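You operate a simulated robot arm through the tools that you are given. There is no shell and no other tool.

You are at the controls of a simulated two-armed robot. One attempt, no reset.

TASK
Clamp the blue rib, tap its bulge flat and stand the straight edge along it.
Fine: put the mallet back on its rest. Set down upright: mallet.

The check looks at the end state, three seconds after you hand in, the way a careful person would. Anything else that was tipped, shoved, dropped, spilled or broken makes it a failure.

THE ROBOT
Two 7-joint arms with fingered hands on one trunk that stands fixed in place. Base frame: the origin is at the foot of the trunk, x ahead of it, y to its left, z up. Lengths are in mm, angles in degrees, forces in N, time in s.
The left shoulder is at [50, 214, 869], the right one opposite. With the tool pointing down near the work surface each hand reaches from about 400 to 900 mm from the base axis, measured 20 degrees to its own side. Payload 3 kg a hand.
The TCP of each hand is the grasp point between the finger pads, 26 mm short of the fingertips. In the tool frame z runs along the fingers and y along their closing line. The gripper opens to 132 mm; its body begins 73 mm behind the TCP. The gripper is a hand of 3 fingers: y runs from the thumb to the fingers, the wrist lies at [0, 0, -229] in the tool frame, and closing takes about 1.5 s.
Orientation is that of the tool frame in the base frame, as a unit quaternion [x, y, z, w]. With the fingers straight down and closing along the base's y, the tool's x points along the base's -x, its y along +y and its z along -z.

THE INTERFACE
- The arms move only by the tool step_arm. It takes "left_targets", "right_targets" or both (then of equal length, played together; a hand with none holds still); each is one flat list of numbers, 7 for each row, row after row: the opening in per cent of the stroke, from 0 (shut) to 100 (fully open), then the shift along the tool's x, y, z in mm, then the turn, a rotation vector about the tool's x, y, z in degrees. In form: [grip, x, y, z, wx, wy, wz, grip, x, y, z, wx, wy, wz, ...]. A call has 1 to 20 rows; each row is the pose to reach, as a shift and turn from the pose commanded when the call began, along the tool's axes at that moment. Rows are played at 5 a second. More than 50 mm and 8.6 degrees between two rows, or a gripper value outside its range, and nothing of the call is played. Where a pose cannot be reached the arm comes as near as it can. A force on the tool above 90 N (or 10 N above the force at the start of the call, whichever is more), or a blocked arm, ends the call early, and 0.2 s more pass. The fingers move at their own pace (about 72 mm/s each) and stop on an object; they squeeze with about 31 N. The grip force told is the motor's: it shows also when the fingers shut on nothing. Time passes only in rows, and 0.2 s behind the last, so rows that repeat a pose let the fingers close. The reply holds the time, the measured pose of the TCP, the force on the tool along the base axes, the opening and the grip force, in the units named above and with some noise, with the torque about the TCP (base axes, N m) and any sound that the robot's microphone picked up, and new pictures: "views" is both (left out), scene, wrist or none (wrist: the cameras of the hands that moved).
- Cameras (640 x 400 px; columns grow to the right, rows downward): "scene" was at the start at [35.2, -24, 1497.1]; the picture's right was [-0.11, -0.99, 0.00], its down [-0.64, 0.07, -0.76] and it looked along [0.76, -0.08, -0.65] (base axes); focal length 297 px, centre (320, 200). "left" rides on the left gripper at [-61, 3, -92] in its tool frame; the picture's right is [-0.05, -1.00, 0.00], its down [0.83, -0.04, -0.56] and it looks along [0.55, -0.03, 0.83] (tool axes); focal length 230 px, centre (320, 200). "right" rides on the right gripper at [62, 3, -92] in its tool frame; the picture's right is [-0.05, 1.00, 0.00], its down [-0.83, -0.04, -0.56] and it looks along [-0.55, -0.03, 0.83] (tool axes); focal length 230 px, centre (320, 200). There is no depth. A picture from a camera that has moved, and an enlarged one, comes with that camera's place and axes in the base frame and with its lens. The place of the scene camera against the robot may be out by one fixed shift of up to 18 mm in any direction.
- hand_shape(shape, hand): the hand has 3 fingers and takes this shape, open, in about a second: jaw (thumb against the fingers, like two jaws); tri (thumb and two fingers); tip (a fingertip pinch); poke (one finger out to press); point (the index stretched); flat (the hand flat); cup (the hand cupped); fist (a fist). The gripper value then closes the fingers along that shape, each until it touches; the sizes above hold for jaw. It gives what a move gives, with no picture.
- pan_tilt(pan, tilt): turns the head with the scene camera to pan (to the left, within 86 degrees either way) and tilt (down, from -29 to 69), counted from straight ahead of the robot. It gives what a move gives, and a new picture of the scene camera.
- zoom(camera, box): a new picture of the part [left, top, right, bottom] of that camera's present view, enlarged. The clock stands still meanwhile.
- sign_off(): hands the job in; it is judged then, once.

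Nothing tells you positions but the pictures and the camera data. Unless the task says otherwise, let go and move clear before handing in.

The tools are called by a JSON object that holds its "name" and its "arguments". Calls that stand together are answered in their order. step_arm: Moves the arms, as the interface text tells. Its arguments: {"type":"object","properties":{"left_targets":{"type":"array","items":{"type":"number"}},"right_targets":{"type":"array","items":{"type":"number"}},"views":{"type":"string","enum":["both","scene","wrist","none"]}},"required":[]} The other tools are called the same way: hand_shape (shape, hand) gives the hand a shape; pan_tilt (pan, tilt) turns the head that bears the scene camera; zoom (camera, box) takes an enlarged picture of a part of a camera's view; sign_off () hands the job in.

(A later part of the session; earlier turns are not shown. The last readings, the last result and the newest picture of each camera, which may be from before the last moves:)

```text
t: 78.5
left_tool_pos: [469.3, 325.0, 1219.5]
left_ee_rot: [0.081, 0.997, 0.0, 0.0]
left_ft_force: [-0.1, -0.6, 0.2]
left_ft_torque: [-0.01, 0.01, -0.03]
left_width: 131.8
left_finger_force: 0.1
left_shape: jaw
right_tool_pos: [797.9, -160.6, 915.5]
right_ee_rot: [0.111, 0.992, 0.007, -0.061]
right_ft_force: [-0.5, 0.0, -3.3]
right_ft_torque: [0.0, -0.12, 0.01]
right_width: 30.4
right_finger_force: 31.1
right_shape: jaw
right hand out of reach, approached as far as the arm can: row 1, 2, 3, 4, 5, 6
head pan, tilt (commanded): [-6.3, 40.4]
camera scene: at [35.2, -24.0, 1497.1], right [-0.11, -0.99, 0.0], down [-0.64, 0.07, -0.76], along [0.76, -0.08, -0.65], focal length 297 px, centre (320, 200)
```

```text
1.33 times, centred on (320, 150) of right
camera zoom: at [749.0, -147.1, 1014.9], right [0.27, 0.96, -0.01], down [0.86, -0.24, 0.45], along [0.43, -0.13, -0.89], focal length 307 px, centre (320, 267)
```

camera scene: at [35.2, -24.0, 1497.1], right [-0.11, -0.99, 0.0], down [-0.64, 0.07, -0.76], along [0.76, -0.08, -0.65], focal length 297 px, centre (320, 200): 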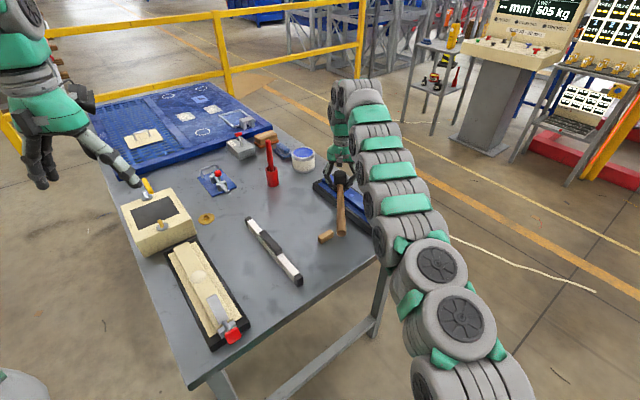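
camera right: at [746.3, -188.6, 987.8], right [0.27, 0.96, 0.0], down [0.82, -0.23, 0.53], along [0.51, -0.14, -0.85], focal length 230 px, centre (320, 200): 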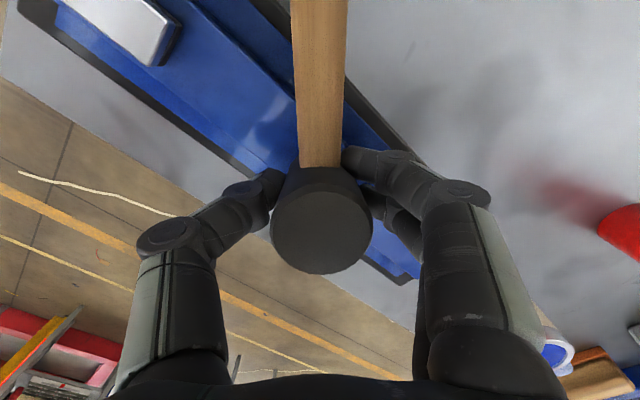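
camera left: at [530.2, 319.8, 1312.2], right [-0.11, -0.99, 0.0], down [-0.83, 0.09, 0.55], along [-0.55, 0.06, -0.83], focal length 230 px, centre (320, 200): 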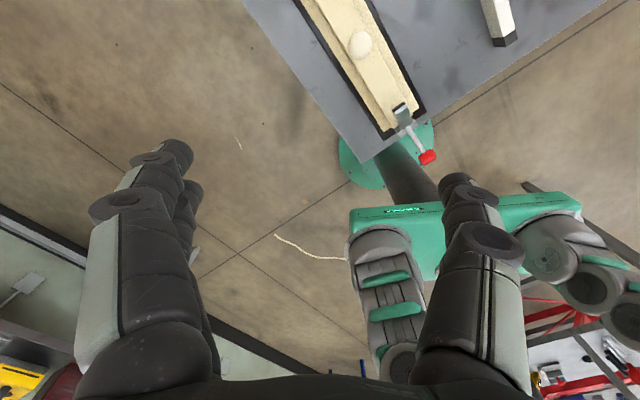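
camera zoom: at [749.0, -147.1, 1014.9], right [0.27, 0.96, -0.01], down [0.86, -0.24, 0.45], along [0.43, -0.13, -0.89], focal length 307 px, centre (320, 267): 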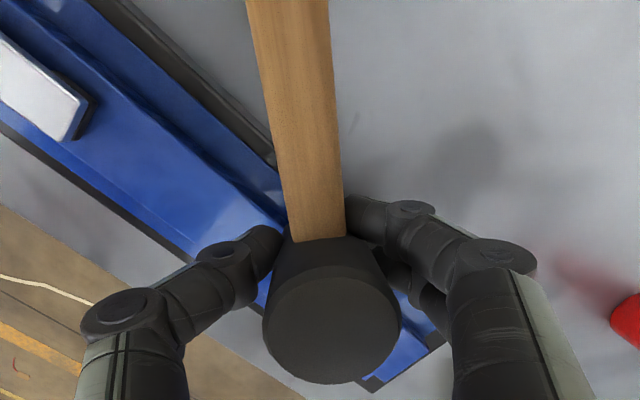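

The mallet is nearly level and secure. First I'll tip the hand back to a reachable posture and raise it, keeping clear of the fixture.

{"name": "step_arm", "arguments": {"right_targets": [0, 1.2, 0, -9.9, 0, -4, 0, 0, 2.4, 0, -19.8, 0, -8, 0, 0, 3.7, 0, -29.8, 0, -12, 0, 0, 3.7, 0, -29.8, 0, -13, 0, 0, 3.7, 0, -29.8, 0, -13, 0], "views": "both"}}

{"name": "zoom", "arguments": {"camera": "scene", "box": [310, 150, 390, 250]}}

```text
t: 79.7
left_tool_pos: [468.7, 326.4, 1219.7]
left_ee_rot: [0.081, 0.997, 0.0, 0.0]
left_ft_force: [0.0, 0.8, -0.4]
left_ft_torque: [0.01, 0.01, 0.01]
left_width: 131.8
left_finger_force: 0.0
left_shape: jaw
right_tool_pos: [798.2, -161.1, 946.0]
right_ee_rot: [0.11, 0.993, -0.006, 0.051]
right_ft_force: [0.0, -0.7, -3.9]
right_ft_torque: [-0.03, -0.11, -0.01]
right_width: 30.8
right_finger_force: 30.8
right_shape: jaw
head pan, tilt (commanded): [-6.3, 40.4]
camera scene: at [35.3, -24.0, 1497.1], right [-0.11, -0.99, 0.0], down [-0.64, 0.07, -0.76], along [0.76, -0.08, -0.65], focal length 297 px, centre (320, 200)
camera right: at [728.7, -143.0, 1030.8], right [0.27, 0.96, 0.0], down [0.74, -0.21, 0.64], along [0.62, -0.17, -0.77], focal length 230 px, centre (320, 200)
```

scene: 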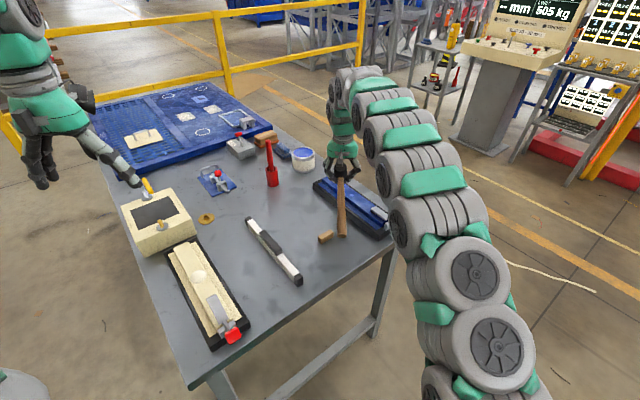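
right: 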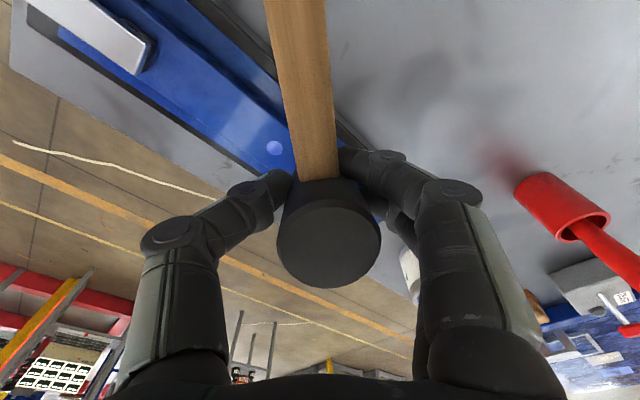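

```text
4.00 times, centred on (350, 200) of scene
camera zoom: at [35.3, -24.0, 1497.1], right [-0.11, -0.99, 0.0], down [-0.64, 0.07, -0.76], along [0.76, -0.08, -0.65], focal length 1189 px, centre (200, 200)
```

zoom: 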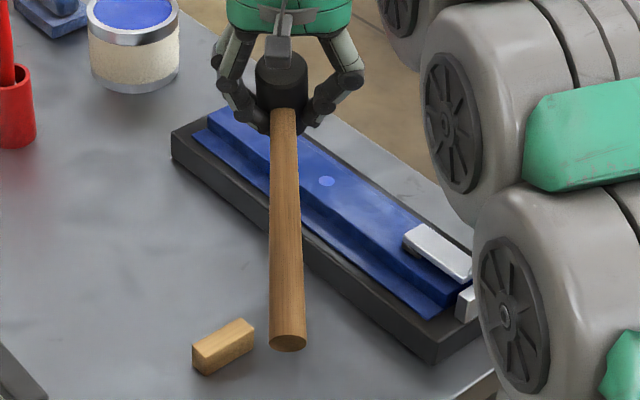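

{"name": "zoom", "arguments": {"camera": "right", "box": [250, 130, 300, 165]}}

{"name": "zoom", "arguments": {"camera": "scene", "box": [360, 180, 400, 210]}}

```text
11.43 times, centred on (275, 148) of right
camera zoom: at [728.7, -143.0, 1030.8], right [0.27, 0.96, 0.0], down [0.74, -0.21, 0.64], along [0.62, -0.17, -0.77], focal length 2629 px, centre (834, 800)
```

zoom: 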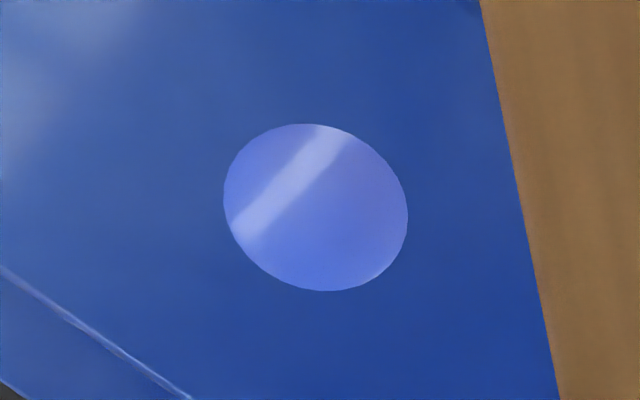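

```text
13.33 times, centred on (380, 195) of scene
camera zoom: at [35.3, -24.0, 1497.1], right [-0.11, -0.99, 0.0], down [-0.64, 0.07, -0.76], along [0.76, -0.08, -0.65], focal length 3962 px, centre (-480, 267)
```

zoom: 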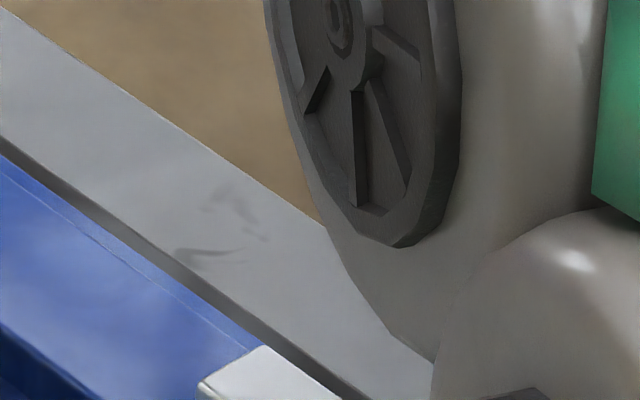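

The mark on the rib looks flush and flat from this angle. Now I'll swing the mallet back toward its rest, turning it about 40° so the handle end comes over the rest, and stop at about z=922 to check.

{"name": "step_arm", "arguments": {"right_targets": [0, 1.9, 21, 1, -0.6, -0.26, -4.92, 0, 3.8, 42, 3, -1.2, -0.53, -9.85, 0, 5.7, 63, 6, -1.8, -0.79, -14.8, 0, 7.6, 84, 9.5, -2.4, -1.05, -19.7, 0, 9.4, 105, 13, -3, -1.31, -24.6, 0, 11.3, 126, 16.5, -3.6, -1.58, -29.6, 0, 13.2, 147, 20, -4.2, -1.84, -34.5, 0, 15.1, 168.1, 22.6, -4.79, -2.1, -39.4, 0, 15.1, 168.1, 22.6, -4.79, -2.1, -39.4], "views": "both"}}

{"name": "zoom", "arguments": {"camera": "scene", "box": [260, 150, 350, 250]}}

{"name": "zoom", "arguments": {"camera": "right", "box": [220, 0, 420, 250]}}

```text
t: 81.7
left_tool_pos: [470.5, 326.9, 1218.9]
left_ee_rot: [0.081, 0.997, 0.0, 0.001]
left_ft_force: [0.1, 0.0, 0.4]
left_ft_torque: [0.02, -0.03, 0.02]
left_width: 131.9
left_finger_force: 0.1
left_shape: jaw
right_tool_pos: [822.9, 6.0, 921.6]
right_ee_rot: [-0.233, 0.97, 0.016, 0.069]
right_ft_force: [-0.2, 0.1, -3.7]
right_ft_torque: [0.05, -0.13, 0.0]
right_width: 30.1
right_finger_force: 31.0
right_shape: jaw
head pan, tilt (commanded): [-6.3, 40.4]
camera scene: at [35.3, -24.0, 1497.1], right [-0.11, -0.99, 0.0], down [-0.64, 0.07, -0.76], along [0.76, -0.08, -0.65], focal length 297 px, centre (320, 200)
camera right: at [754.7, -25.3, 1003.9], right [-0.41, 0.91, 0.01], down [0.68, 0.3, 0.67], along [0.61, 0.28, -0.75], focal length 230 px, centre (320, 200)
```

scene: 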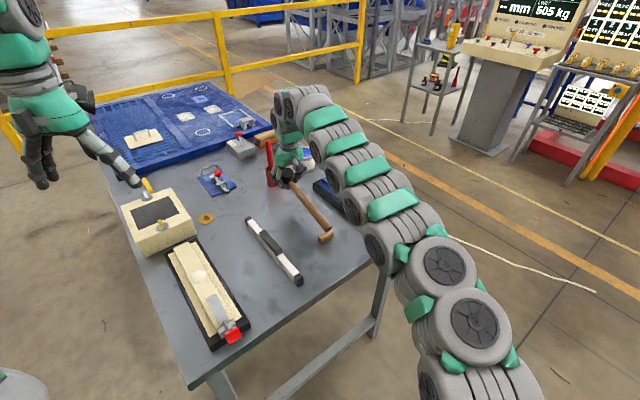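
right: 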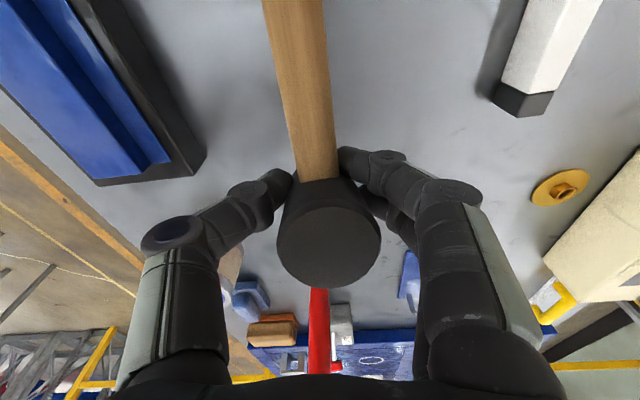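

```text
4.00 times, centred on (305, 200) of scene
camera zoom: at [35.3, -24.0, 1497.1], right [-0.11, -0.99, 0.0], down [-0.64, 0.07, -0.76], along [0.76, -0.08, -0.65], focal length 1189 px, centre (380, 200)
```

zoom: 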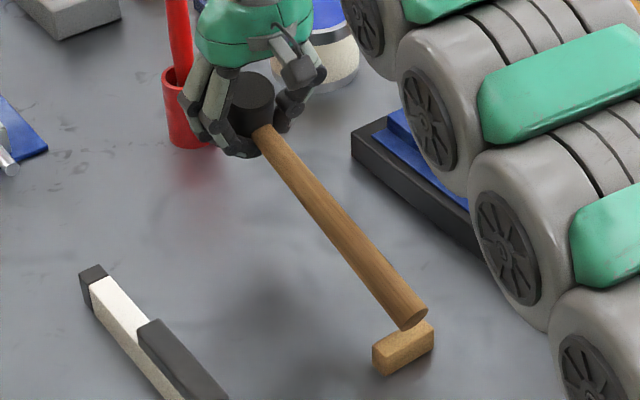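

```text
1.60 times, centred on (320, 125) of right
camera zoom: at [754.7, -25.3, 1003.9], right [-0.41, 0.91, 0.01], down [0.68, 0.3, 0.67], along [0.61, 0.28, -0.75], focal length 368 px, centre (320, 320)
```

zoom: 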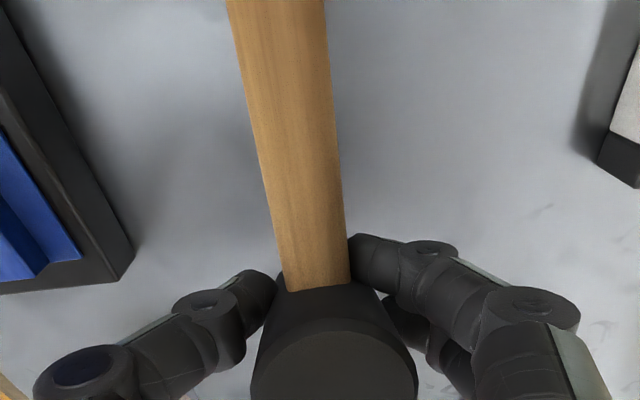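

The handle end is now right above the rest, matching its original sideways position within a millimetre or so. I'll descend slowly. The handle end will touch the rest first and then level the mallet.

{"name": "step_arm", "arguments": {"right_targets": [0, 0.2, 0, 5, 0, 0, 0, 0, 0.4, 0, 10, 0, 0, 0, 0, 0.6, 0, 15, 0, 0, 0, 0, 0.8, 0, 20, 0, 0, 0, 0, 1.0, 0, 25, 0, 0, 0, 0, 1.26, 0, 30, 0, 0, 0], "views": "scene"}}

{"name": "zoom", "arguments": {"camera": "scene", "box": [260, 150, 350, 250]}}

```text
t: 83.0
left_tool_pos: [470.4, 326.1, 1219.5]
left_ee_rot: [0.081, 0.997, 0.001, 0.0]
left_ft_force: [-0.2, 0.2, 0.0]
left_ft_torque: [0.01, -0.02, 0.0]
left_width: 132.1
left_finger_force: 0.0
left_shape: jaw
right_tool_pos: [825.5, 6.8, 891.4]
right_ee_rot: [-0.232, 0.97, 0.015, 0.068]
right_ft_force: [0.1, -0.4, -3.8]
right_ft_torque: [0.02, 0.04, -0.01]
right_width: 30.3
right_finger_force: 31.3
right_shape: jaw
head pan, tilt (commanded): [-6.3, 40.4]
camera scene: at [35.3, -24.0, 1497.1], right [-0.11, -0.99, 0.0], down [-0.64, 0.07, -0.76], along [0.76, -0.08, -0.65], focal length 297 px, centre (320, 200)
```

scene: 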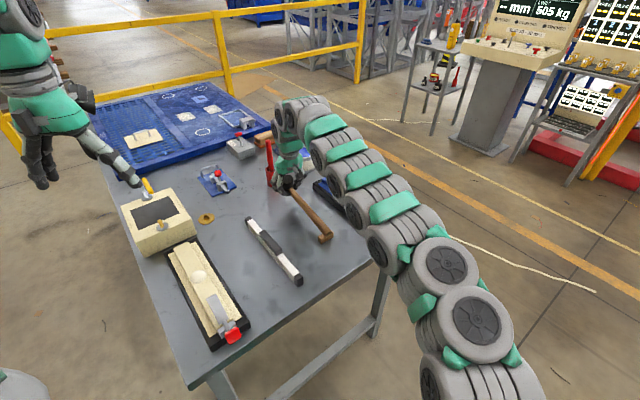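

```text
4.00 times, centred on (305, 200) of scene
camera zoom: at [35.3, -24.0, 1497.1], right [-0.11, -0.99, 0.0], down [-0.64, 0.07, -0.76], along [0.76, -0.08, -0.65], focal length 1189 px, centre (380, 200)
```

zoom: 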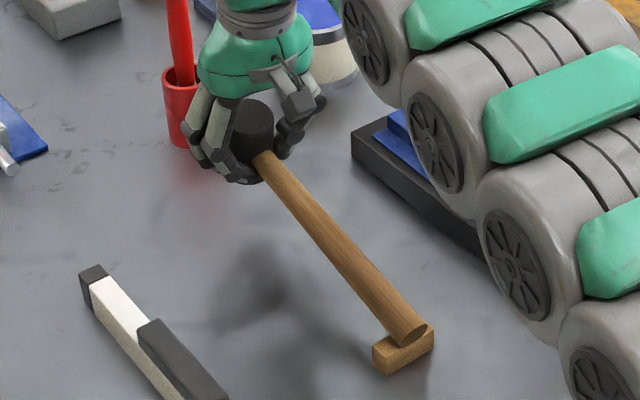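

The handle end has landed on the rest in its original spot. I'll continue lowering the head.

{"name": "step_arm", "arguments": {"right_targets": [0, 0.2, 0, 6, 0, 0, 0, 0, 0.4, 0, 12, 0, 0, 0, 0, 0.6, 0, 18, 0, 0, 0, 0, 0.8, 0, 24, 0, 0, 0, 0, 1.0, 0, 30, 0, 0, 0, 0, 1.2, 0, 36, 0, 0, 0, 0, 1.2, 0, 36, 0, 0, 0], "views": "both"}}

{"name": "zoom", "arguments": {"camera": "scene", "box": [260, 150, 350, 250]}}

```text
t: 84.7
left_tool_pos: [469.6, 325.5, 1219.6]
left_ee_rot: [0.081, 0.997, 0.001, -0.001]
left_ft_force: [-0.5, 0.5, 0.8]
left_ft_torque: [-0.01, 0.01, -0.05]
left_width: 131.7
left_finger_force: 0.0
left_shape: jaw
right_tool_pos: [830.6, 7.7, 855.1]
right_ee_rot: [-0.234, 0.97, 0.015, 0.068]
right_ft_force: [-1.2, -0.6, -2.3]
right_ft_torque: [-0.1, 0.18, 0.02]
right_width: 30.7
right_finger_force: 31.1
right_shape: jaw
head pan, tilt (commanded): [-6.3, 40.4]
camera scene: at [35.2, -24.0, 1497.1], right [-0.11, -0.99, 0.0], down [-0.64, 0.07, -0.76], along [0.76, -0.08, -0.65], focal length 297 px, centre (320, 200)
camera right: at [761.3, -22.7, 938.1], right [-0.41, 0.91, 0.01], down [0.68, 0.3, 0.67], along [0.61, 0.28, -0.75], focal length 230 px, centre (320, 200)
```

scene: 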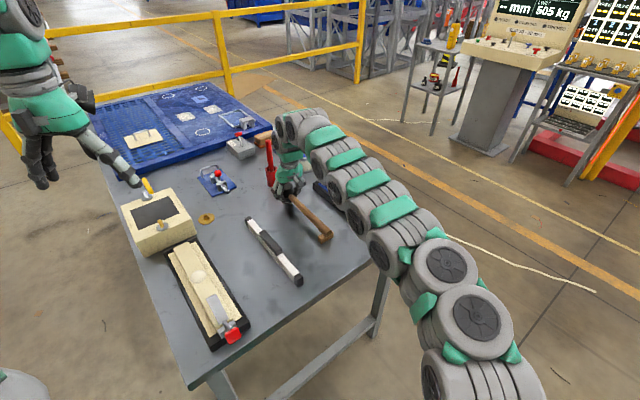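
right: 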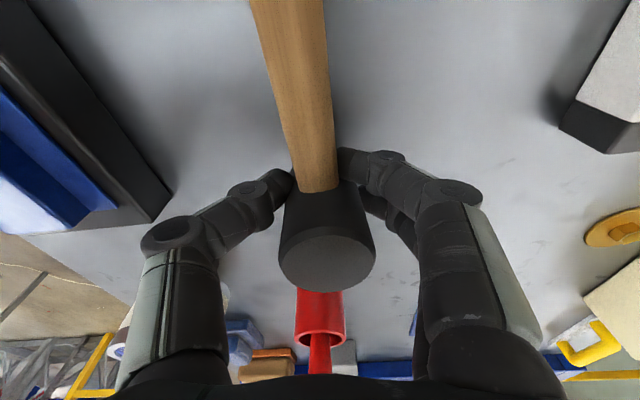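

```text
4.00 times, centred on (305, 200) of scene
camera zoom: at [35.2, -24.0, 1497.1], right [-0.11, -0.99, 0.0], down [-0.64, 0.07, -0.76], along [0.76, -0.08, -0.65], focal length 1189 px, centre (380, 200)
```

zoom: 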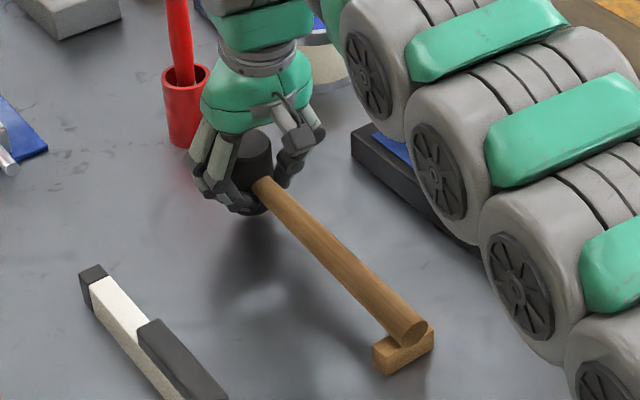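

{"name": "step_arm", "arguments": {"right_targets": [0, -0.5, 1, 3, 0, 0, 0, 0, -1, 2, 6, 0, 0, 0, 0, -1.2, 2, 8, 0, 0, 0, 0, -1.2, 2, 8, 0, 0, 0], "views": "none"}}

{"name": "step_arm", "arguments": {"right_targets": [0, 0.2, 0, 1.5, 0, 0, 0, 0, 0.4, 0, 3, 0, 0, 0, 0, 0.4, 0, 3, 0, 0, 0], "views": "both"}}

{"name": "zoom", "arguments": {"camera": "scene", "box": [260, 150, 350, 250]}}

```text
t: 85.7
left_tool_pos: [469.6, 326.7, 1219.4]
left_ee_rot: [0.081, 0.997, 0.0, -0.001]
left_ft_force: [0.1, -0.4, 0.4]
left_ft_torque: [0.0, -0.01, 0.0]
left_width: 131.8
left_finger_force: 0.2
left_shape: jaw
right_tool_pos: [830.4, 11.2, 847.8]
right_ee_rot: [-0.233, 0.97, 0.015, 0.069]
right_ft_force: [0.4, -0.7, -1.7]
right_ft_torque: [-0.15, 0.21, 0.09]
right_width: 29.9
right_finger_force: 31.1
right_shape: jaw
head pan, tilt (commanded): [-6.3, 40.4]
```

```text
t: 86.5
left_tool_pos: [469.2, 326.4, 1220.8]
left_ee_rot: [0.081, 0.997, -0.001, 0.0]
left_ft_force: [-0.2, -0.2, -0.4]
left_ft_torque: [-0.02, 0.01, 0.02]
left_width: 132.1
left_finger_force: 0.0
left_shape: jaw
right_tool_pos: [830.0, 11.3, 845.3]
right_ee_rot: [-0.233, 0.97, 0.016, 0.069]
right_ft_force: [1.6, 0.2, -1.8]
right_ft_torque: [-0.1, 0.17, 0.11]
right_width: 30.2
right_finger_force: 31.6
right_shape: jaw
head pan, tilt (commanded): [-6.3, 40.4]
camera scene: at [35.3, -24.0, 1497.1], right [-0.11, -0.99, 0.0], down [-0.64, 0.07, -0.76], along [0.76, -0.08, -0.65], focal length 297 px, centre (320, 200)
camera right: at [762.0, -20.0, 927.8], right [-0.41, 0.91, 0.01], down [0.68, 0.3, 0.67], along [0.61, 0.28, -0.75], focal length 230 px, centre (320, 200)
```

scene: 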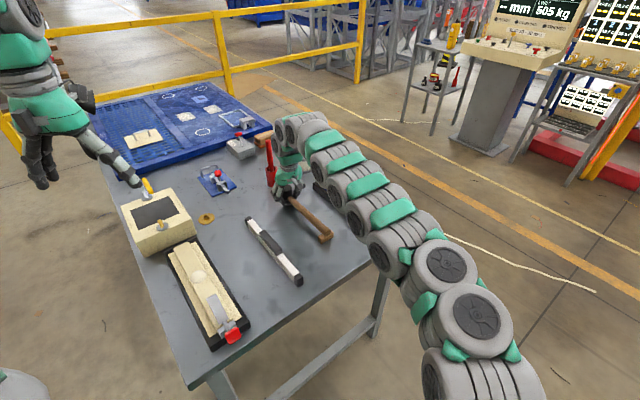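
right: 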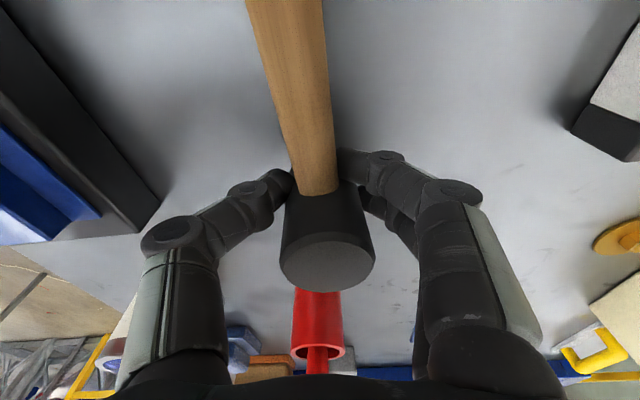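

```text
4.00 times, centred on (305, 200) of scene
camera zoom: at [35.3, -24.0, 1497.1], right [-0.11, -0.99, 0.0], down [-0.64, 0.07, -0.76], along [0.76, -0.08, -0.65], focal length 1189 px, centre (380, 200)
```

zoom: 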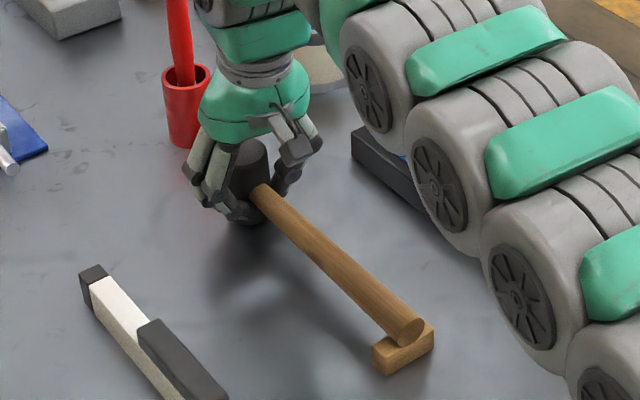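

{"name": "step_arm", "arguments": {"right_targets": [0, 0.28, 0, 2, 0, 0, 0, 0, 0.28, 0, 2, 0, 0, 0], "views": "none"}}

{"name": "step_arm", "arguments": {"right_targets": [0, 0.28, 0, 2, 0, 0, 0, 0, 0.28, 0, 2, 0, 0, 0], "views": "none"}}

{"name": "step_arm", "arguments": {"right_targets": [0, 0.28, 0, 2, 0, 0, 0, 0, 0.28, 0, 2, 0, 0, 0], "views": "scene"}}

{"name": "zoom", "arguments": {"camera": "scene", "box": [260, 150, 350, 250]}}

```text
t: 87.0
left_tool_pos: [470.7, 327.0, 1219.4]
left_ee_rot: [0.081, 0.997, 0.001, -0.001]
left_ft_force: [0.1, -0.2, 0.1]
left_ft_torque: [-0.01, -0.01, -0.01]
left_width: 131.9
left_finger_force: 0.0
left_shape: jaw
right_tool_pos: [830.3, 11.4, 843.8]
right_ee_rot: [-0.232, 0.97, 0.015, 0.068]
right_ft_force: [0.1, 0.4, -2.5]
right_ft_torque: [-0.18, 0.25, 0.09]
right_width: 30.2
right_finger_force: 31.2
right_shape: jaw
head pan, tilt (commanded): [-6.3, 40.4]
```

```text
t: 87.7
left_tool_pos: [469.1, 327.5, 1220.3]
left_ee_rot: [0.082, 0.997, 0.0, 0.0]
left_ft_force: [-0.3, 0.6, 0.7]
left_ft_torque: [-0.02, 0.02, 0.0]
left_width: 132.1
left_finger_force: 0.0
left_shape: jaw
right_tool_pos: [832.0, 9.9, 840.8]
right_ee_rot: [-0.232, 0.97, 0.016, 0.068]
right_ft_force: [-3.3, -3.3, 2.5]
right_ft_torque: [-0.11, 0.33, 0.11]
right_width: 30.1
right_finger_force: 30.8
right_shape: jaw
head pan, tilt (commanded): [-6.3, 40.4]
```

```text
t: 88.2
left_tool_pos: [469.5, 327.0, 1219.4]
left_ee_rot: [0.081, 0.997, 0.0, 0.0]
left_ft_force: [0.0, -0.3, -0.3]
left_ft_torque: [-0.02, 0.01, -0.03]
left_width: 131.9
left_finger_force: 0.0
left_shape: jaw
right_tool_pos: [831.7, 11.3, 839.1]
right_ee_rot: [-0.232, 0.97, 0.016, 0.069]
right_ft_force: [-0.4, -3.6, 13.2]
right_ft_torque: [0.02, 0.21, 0.09]
right_width: 30.6
right_finger_force: 30.8
right_shape: jaw
head pan, tilt (commanded): [-6.3, 40.4]
camera scene: at [35.0, -24.0, 1497.1], right [-0.11, -0.99, 0.0], down [-0.64, 0.07, -0.76], along [0.76, -0.08, -0.65], focal length 297 px, centre (320, 200)
```

scene: 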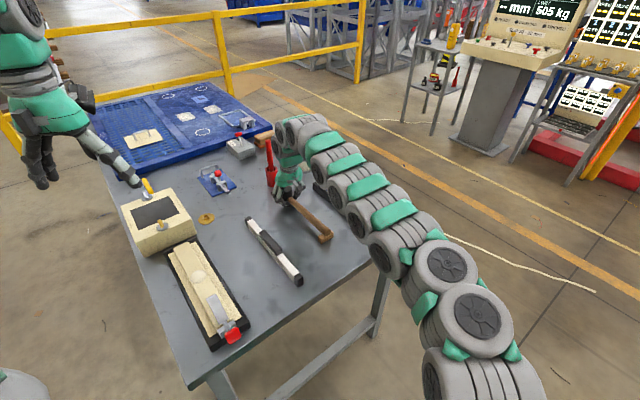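

```text
4.00 times, centred on (305, 200) of scene
camera zoom: at [35.0, -24.0, 1497.1], right [-0.11, -0.99, 0.0], down [-0.64, 0.07, -0.76], along [0.76, -0.08, -0.65], focal length 1189 px, centre (380, 200)
```

zoom: 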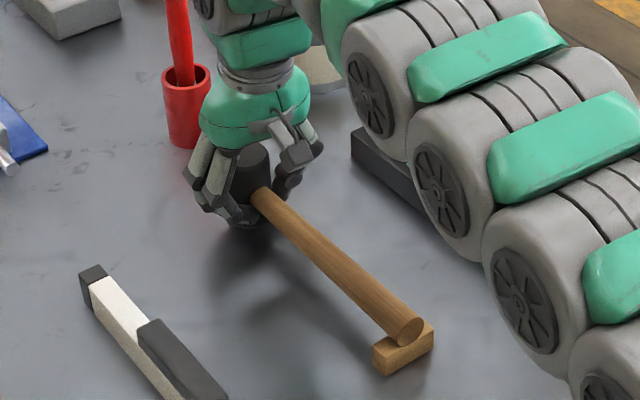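

The head is on the table, with about 13 N of contact. Opening the fingers gradually to let the mallet settle.

{"name": "step_arm", "arguments": {"right_targets": [28, 0, 0, 0, 0, 0, 0, 34, 0, 0, 0, 0, 0, 0, 42, 0, 0, 0, 0, 0, 0, 55, 0, 0, 0, 0, 0, 0, 75, 0, 0, 0, 0, 0, 0, 75, 0, 0, 0, 0, 0, 0, 75, 0, 0, 0, 0, 0, 0], "views": "both"}}

{"name": "zoom", "arguments": {"camera": "scene", "box": [260, 150, 350, 250]}}

{"name": "zoom", "arguments": {"camera": "right", "box": [200, 0, 440, 330]}}

```text
t: 89.8
left_tool_pos: [469.7, 327.3, 1218.8]
left_ee_rot: [0.081, 0.997, 0.0, 0.0]
left_ft_force: [0.0, 0.3, 0.3]
left_ft_torque: [0.0, -0.01, -0.01]
left_width: 131.8
left_finger_force: 0.0
left_shape: jaw
right_tool_pos: [830.2, 10.8, 839.7]
right_ee_rot: [-0.232, 0.97, 0.015, 0.068]
right_ft_force: [0.4, 0.0, 0.6]
right_ft_torque: [0.01, -0.01, -0.05]
right_width: 98.4
right_finger_force: 0.1
right_shape: jaw
head pan, tilt (commanded): [-6.3, 40.4]
camera scene: at [35.2, -24.0, 1497.1], right [-0.11, -0.99, 0.0], down [-0.64, 0.07, -0.76], along [0.76, -0.08, -0.65], focal length 297 px, centre (320, 200)
camera right: at [762.1, -19.9, 921.3], right [-0.41, 0.91, 0.01], down [0.68, 0.3, 0.67], along [0.61, 0.28, -0.75], focal length 230 px, centre (320, 200)
```

scene: 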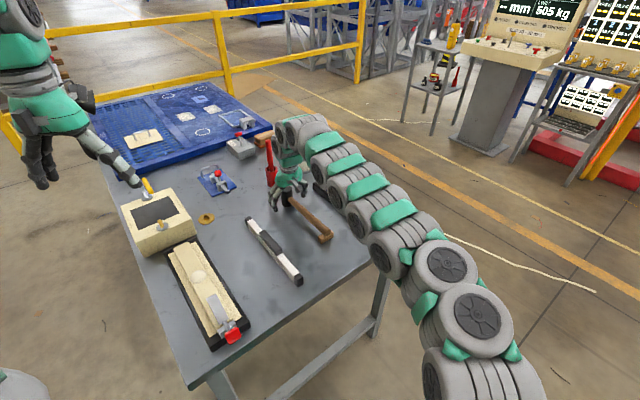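
right: 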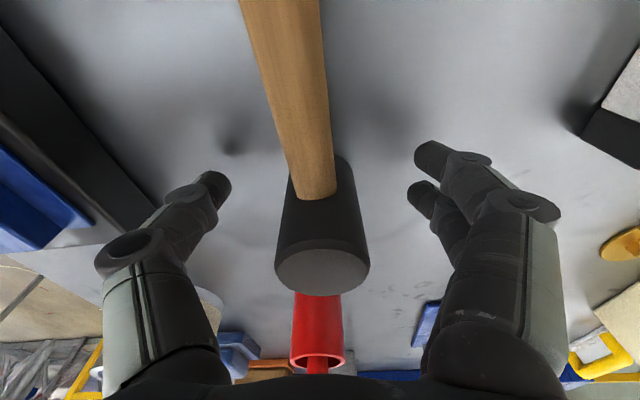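

```text
4.00 times, centred on (305, 200) of scene
camera zoom: at [35.2, -24.0, 1497.1], right [-0.11, -0.99, 0.0], down [-0.64, 0.07, -0.76], along [0.76, -0.08, -0.65], focal length 1189 px, centre (380, 200)
```

zoom: 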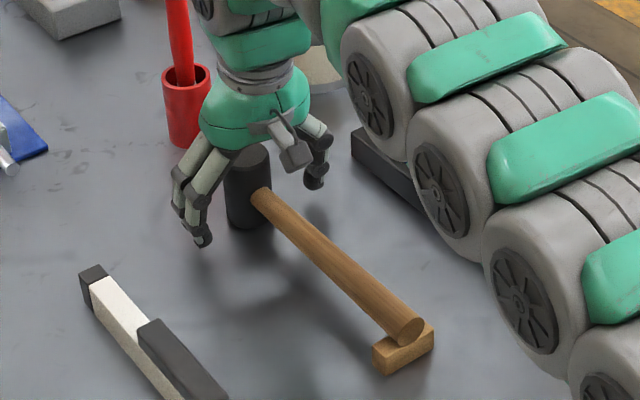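

```text
1.21 times, centred on (320, 165) of right
camera zoom: at [762.1, -19.9, 921.3], right [-0.41, 0.91, 0.01], down [0.68, 0.3, 0.67], along [0.61, 0.28, -0.75], focal length 279 px, centre (320, 242)
```

zoom: 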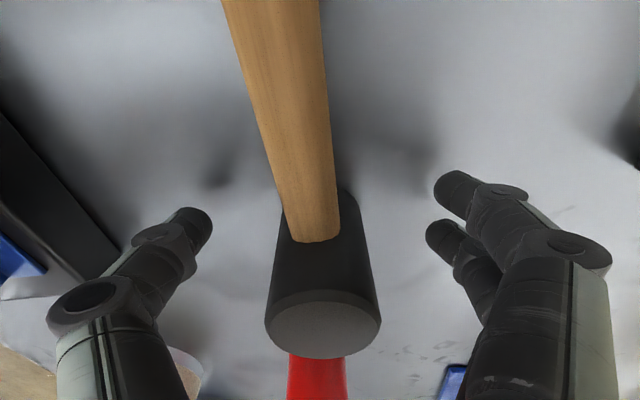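

The mallet stands upright with its handle on the rest. I'll withdraw the hand upward and back.

{"name": "step_arm", "arguments": {"right_targets": [75, 3, 0, -20, 0, 0, 0, 75, 8, 0, -42, 0, 0, 0, 75, 18, 0, -63, 0, 0, 0, 75, 28.3, 0, -84.8, 0, 0, 0, 75, 50, 0, -110, 0, 0, 0, 75, 75, 0, -130, 0, 0, 0, 75, 75, 0, -130, 0, 0, 0], "views": "both"}}

{"name": "zoom", "arguments": {"camera": "scene", "box": [260, 170, 350, 250]}}

```text
t: 91.5
left_tool_pos: [469.4, 326.0, 1218.9]
left_ee_rot: [0.081, 0.997, 0.0, 0.0]
left_ft_force: [-0.3, 0.1, 0.0]
left_ft_torque: [0.01, 0.02, 0.0]
left_width: 131.7
left_finger_force: 0.0
left_shape: jaw
right_tool_pos: [749.4, -29.8, 957.6]
right_ee_rot: [-0.233, 0.97, 0.016, 0.069]
right_ft_force: [0.6, 0.0, -0.7]
right_ft_torque: [-0.03, -0.04, 0.01]
right_width: 98.8
right_finger_force: 0.0
right_shape: jaw
head pan, tilt (commanded): [-6.3, 40.4]
camera scene: at [35.2, -24.0, 1497.1], right [-0.11, -0.99, 0.0], down [-0.64, 0.07, -0.76], along [0.76, -0.08, -0.65], focal length 297 px, centre (320, 200)
camera right: at [680.2, -60.9, 1039.5], right [-0.41, 0.91, 0.01], down [0.68, 0.3, 0.67], along [0.61, 0.28, -0.75], focal length 230 px, centre (320, 200)
```

scene: 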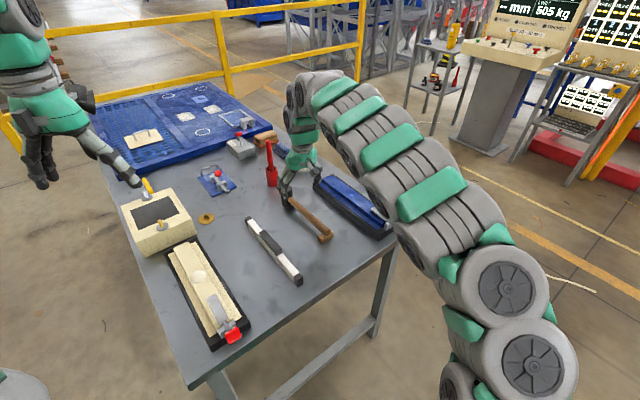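
right: 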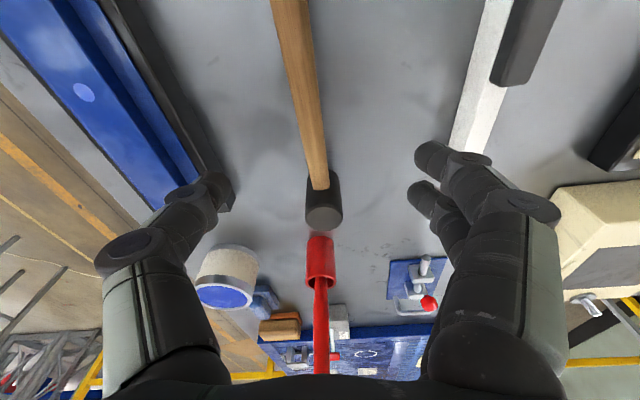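

```text
5.00 times, centred on (305, 210) of scene
camera zoom: at [35.2, -24.0, 1497.1], right [-0.11, -0.99, 0.0], down [-0.64, 0.07, -0.76], along [0.76, -0.08, -0.65], focal length 1486 px, centre (395, 150)
```

zoom: 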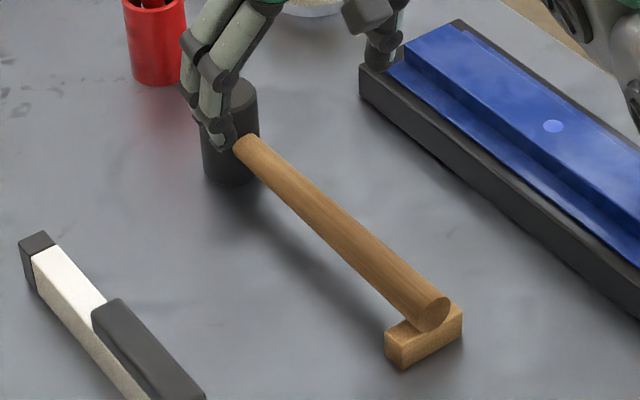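

The mallet is back on its rest, upright and within a few mm of where it started. Next is the straight edge, so I'll move the right hand over it and straighten the hand for a close look.

{"name": "step_arm", "arguments": {"right_targets": [75, 20, 28, -12, -0.08, 1.6, -1.1, 75, 41, 56, -23, -0.16, 3.2, -2.2, 75, 62, 83, -34, -0.24, 4.8, -3.3, 75, 83, 111, -46, -0.32, 6.4, -4.4, 75, 103.3, 138.9, -57.1, -0.4, 8, -5.5, 75, 103.3, 138.9, -57.1, -0.4, 8, -5.5], "views": "both"}}

{"name": "zoom", "arguments": {"camera": "right", "box": [240, 60, 400, 300]}}

{"name": "zoom", "arguments": {"camera": "scene", "box": [230, 200, 330, 300]}}

```text
t: 92.8
left_tool_pos: [469.2, 326.7, 1219.2]
left_ee_rot: [0.082, 0.997, 0.0, 0.0]
left_ft_force: [0.3, -0.3, -0.4]
left_ft_torque: [-0.01, -0.02, 0.01]
left_width: 132.1
left_finger_force: 0.1
left_shape: jaw
right_tool_pos: [585.3, 42.9, 999.2]
right_ee_rot: [-0.28, 0.96, -0.001, 0.001]
right_ft_force: [-0.4, 0.2, -0.5]
right_ft_torque: [-0.01, 0.01, -0.01]
right_width: 98.8
right_finger_force: 0.1
right_shape: jaw
head pan, tilt (commanded): [-6.3, 40.4]
camera scene: at [35.2, -24.0, 1497.1], right [-0.11, -0.99, 0.0], down [-0.64, 0.07, -0.76], along [0.76, -0.08, -0.65], focal length 297 px, centre (320, 200)
camera right: at [530.9, 12.7, 1090.9], right [-0.49, 0.87, 0.0], down [0.72, 0.41, 0.56], along [0.48, 0.27, -0.83], focal length 230 px, centre (320, 200)
```

scene: 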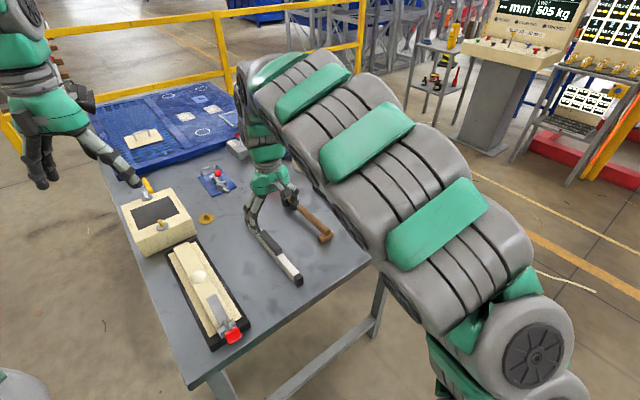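
right: 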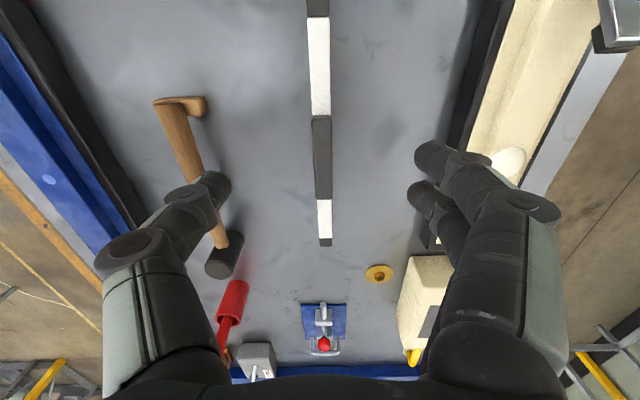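

```text
1.67 times, centred on (320, 180) of right
camera zoom: at [530.9, 12.7, 1090.9], right [-0.49, 0.87, 0.0], down [0.72, 0.41, 0.56], along [0.48, 0.27, -0.83], focal length 384 px, centre (320, 233)
```

zoom: 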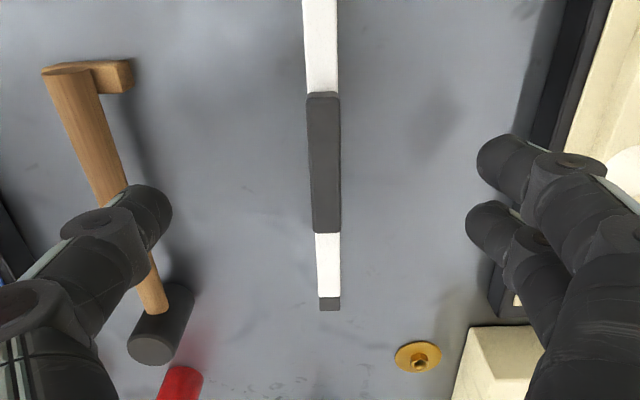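

```text
4.00 times, centred on (280, 250) of scene
camera zoom: at [35.2, -24.0, 1497.1], right [-0.11, -0.99, 0.0], down [-0.64, 0.07, -0.76], along [0.76, -0.08, -0.65], focal length 1189 px, centre (480, 0)
```

zoom: 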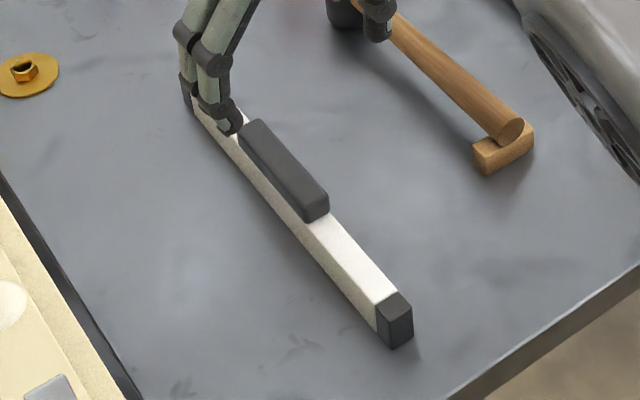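

{"name": "zoom", "arguments": {"camera": "scene", "box": [280, 245, 320, 295]}}

{"name": "zoom", "arguments": {"camera": "right", "box": [295, 0, 345, 70]}}

{"name": "zoom", "arguments": {"camera": "right", "box": [280, 100, 360, 260]}}

```text
8.00 times, centred on (300, 270) of scene
camera zoom: at [35.2, -24.0, 1497.1], right [-0.11, -0.99, 0.0], down [-0.64, 0.07, -0.76], along [0.76, -0.08, -0.65], focal length 2378 px, centre (480, -360)
```

zoom: 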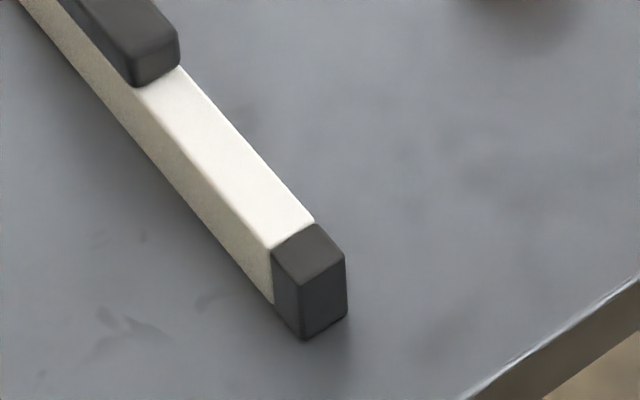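

```text
5.71 times, centred on (320, 35) of right
camera zoom: at [530.9, 12.7, 1090.9], right [-0.49, 0.87, 0.0], down [0.72, 0.41, 0.56], along [0.48, 0.27, -0.83], focal length 1315 px, centre (320, 1143)
```

zoom: 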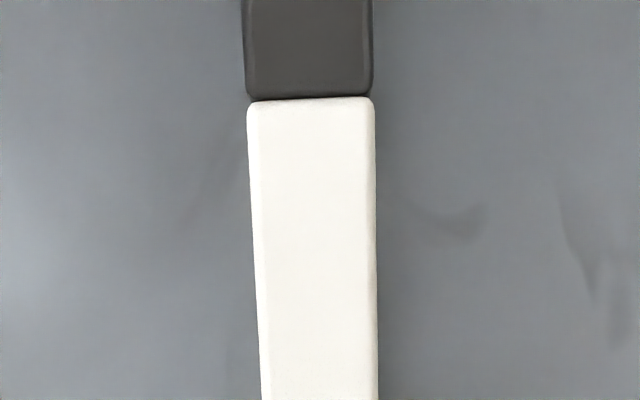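

```text
2.50 times, centred on (320, 180) of right
camera zoom: at [530.9, 12.7, 1090.9], right [-0.49, 0.87, 0.0], down [0.72, 0.41, 0.56], along [0.48, 0.27, -0.83], focal length 575 px, centre (320, 250)
```

zoom: 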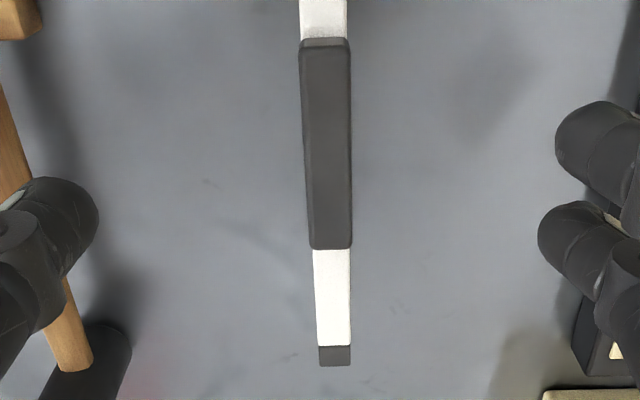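

The straight edge already stands on its edge: about 20 mm wide, 25 mm tall, 305 mm long, with its grip centered near E=566, N=-277. I'll center over it and descend to pinch it across its width.

{"name": "step_arm", "arguments": {"right_targets": [75, -25, 0.3, 0, 0, 0, 0.4, 75, -49, 0.5, 0, 0, 0, 0.7, 75, -49, 0.5, 40, 0, 0, 0.7, 75, -49, 0.5, 80, 0, 0, 0.7, 75, -49, 0.5, 110, 0, 0, 0.7, 75, -49, 0.5, 110, 0, 0, 0.7], "views": "both"}}

{"name": "zoom", "arguments": {"camera": "right", "box": [220, 0, 420, 250]}}

{"name": "zoom", "arguments": {"camera": "scene", "box": [230, 190, 320, 290]}}

```text
t: 94.2
left_tool_pos: [469.6, 325.2, 1220.4]
left_ee_rot: [0.081, 0.997, 0.0, 0.0]
left_ft_force: [-0.4, 0.4, -0.3]
left_ft_torque: [-0.01, 0.01, 0.03]
left_width: 131.9
left_finger_force: 0.0
left_shape: jaw
right_tool_pos: [629.3, 69.8, 887.7]
right_ee_rot: [-0.274, 0.962, -0.001, 0.0]
right_ft_force: [0.3, 0.2, -0.6]
right_ft_torque: [0.01, -0.01, -0.02]
right_width: 98.6
right_finger_force: 0.0
right_shape: jaw
head pan, tilt (commanded): [-6.3, 40.4]
camera scene: at [35.2, -24.0, 1497.1], right [-0.11, -0.99, 0.0], down [-0.64, 0.07, -0.76], along [0.76, -0.08, -0.65], focal length 297 px, centre (320, 200)
camera right: at [572.6, 39.6, 979.7], right [-0.48, 0.88, 0.0], down [0.73, 0.4, 0.56], along [0.49, 0.27, -0.83], focal length 230 px, centre (320, 200)
```

scene: 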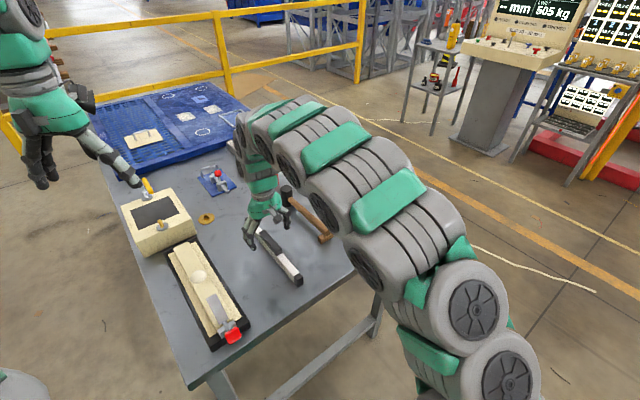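
right: 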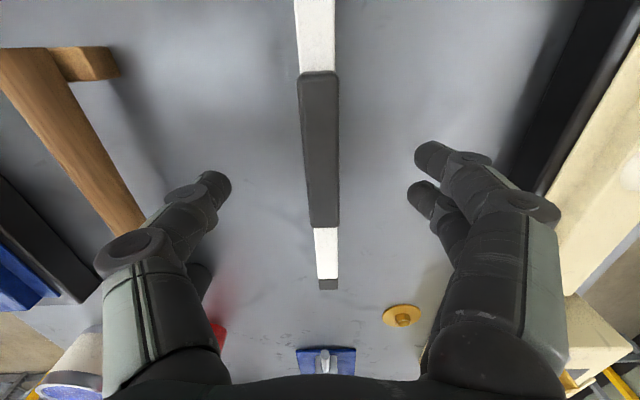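

```text
1.60 times, centred on (320, 125) of right
camera zoom: at [572.6, 39.6, 979.7], right [-0.48, 0.88, 0.0], down [0.73, 0.4, 0.56], along [0.49, 0.27, -0.83], focal length 368 px, centre (320, 320)
```

zoom: 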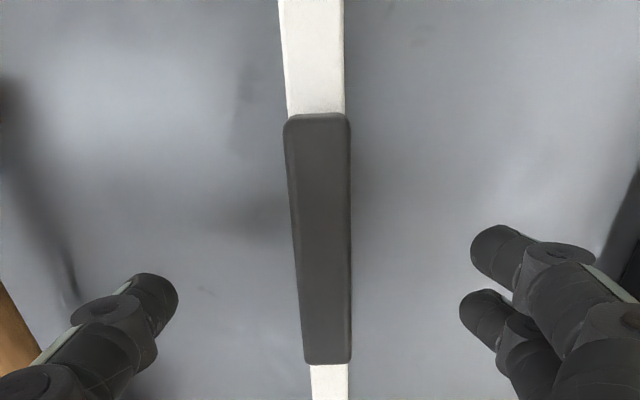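

```text
4.00 times, centred on (275, 240) of scene
camera zoom: at [35.2, -24.0, 1497.1], right [-0.11, -0.99, 0.0], down [-0.64, 0.07, -0.76], along [0.76, -0.08, -0.65], focal length 1189 px, centre (500, 40)
```

zoom: 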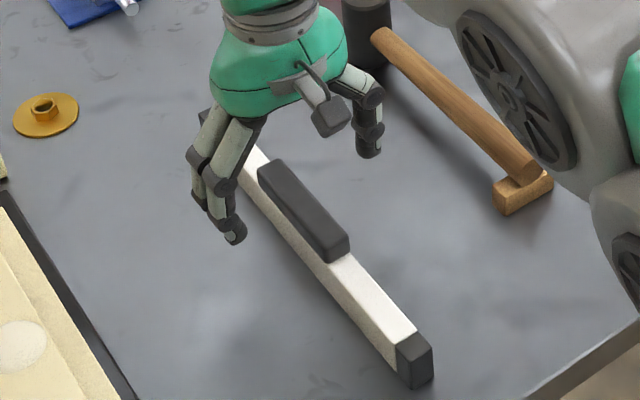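

Well centered: the grip is within 1 mm sideways and 3 mm lengthwise. Descending to z≈832 and closing.

{"name": "step_arm", "arguments": {"right_targets": [75, -2, 0.5, 20, 0, 0, 0, 75, -2, 0.5, 40, 0, 0, 0, 75, -2, 0.5, 55, 0, 0, 0, 75, -2, 0.5, 55, 0, 0, 0, 50, -2, 0.5, 55, 0, 0, 0, 35, -2, 0.5, 55, 0, 0, 0, 25, -2, 0.5, 55, 0, 0, 0, 15, -2, 0.5, 55, 0, 0, 0, 0, -2, 0.5, 55, 0, 0, 0, 0, -2, 0.5, 55, 0, 0, 0, 0, -2, 0.5, 55, 0, 0, 0], "views": "both"}}

{"name": "zoom", "arguments": {"camera": "right", "box": [220, 0, 420, 250]}}

{"name": "zoom", "arguments": {"camera": "scene", "box": [230, 190, 320, 290]}}

```text
t: 96.7
left_tool_pos: [470.7, 325.8, 1219.2]
left_ee_rot: [0.082, 0.997, 0.0, 0.0]
left_ft_force: [-0.3, -0.5, -0.4]
left_ft_torque: [0.01, 0.0, 0.03]
left_width: 131.7
left_finger_force: 0.0
left_shape: jaw
right_tool_pos: [629.1, 70.8, 833.0]
right_ee_rot: [-0.274, 0.962, -0.001, 0.0]
right_ft_force: [0.2, 0.2, -0.6]
right_ft_torque: [0.01, 0.0, -0.03]
right_width: 14.5
right_finger_force: 31.3
right_shape: jaw
head pan, tilt (commanded): [-6.3, 40.4]
camera scene: at [35.3, -24.0, 1497.1], right [-0.11, -0.99, 0.0], down [-0.64, 0.07, -0.76], along [0.76, -0.08, -0.65], focal length 297 px, centre (320, 200)
camera right: at [573.8, 41.0, 925.7], right [-0.48, 0.88, 0.0], down [0.73, 0.4, 0.56], along [0.49, 0.27, -0.83], focal length 230 px, centre (320, 200)
```

scene: 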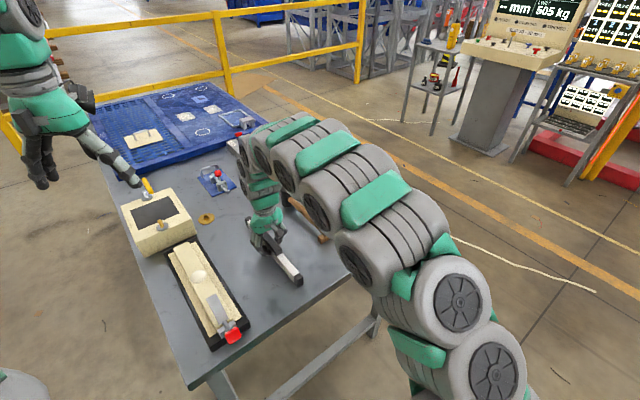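
right: 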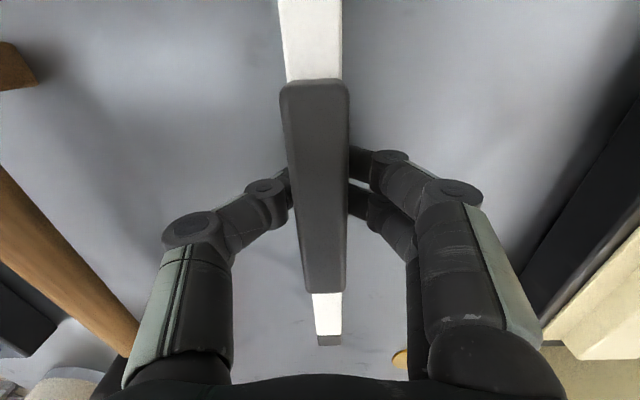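

```text
1.60 times, centred on (320, 125) of right
camera zoom: at [573.8, 41.0, 925.7], right [-0.48, 0.88, 0.0], down [0.73, 0.4, 0.56], along [0.49, 0.27, -0.83], focal length 368 px, centre (320, 320)
```

zoom: 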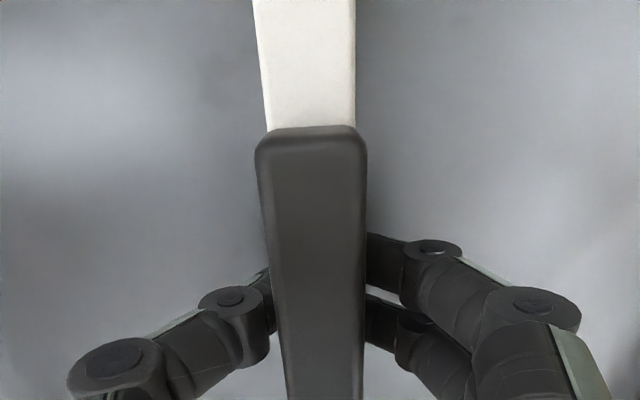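

```text
4.00 times, centred on (275, 240) of scene
camera zoom: at [35.3, -24.0, 1497.1], right [-0.11, -0.99, 0.0], down [-0.64, 0.07, -0.76], along [0.76, -0.08, -0.65], focal length 1189 px, centre (500, 40)
```

zoom: 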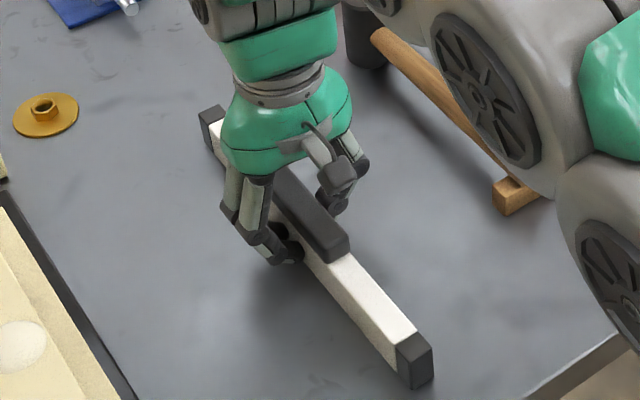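

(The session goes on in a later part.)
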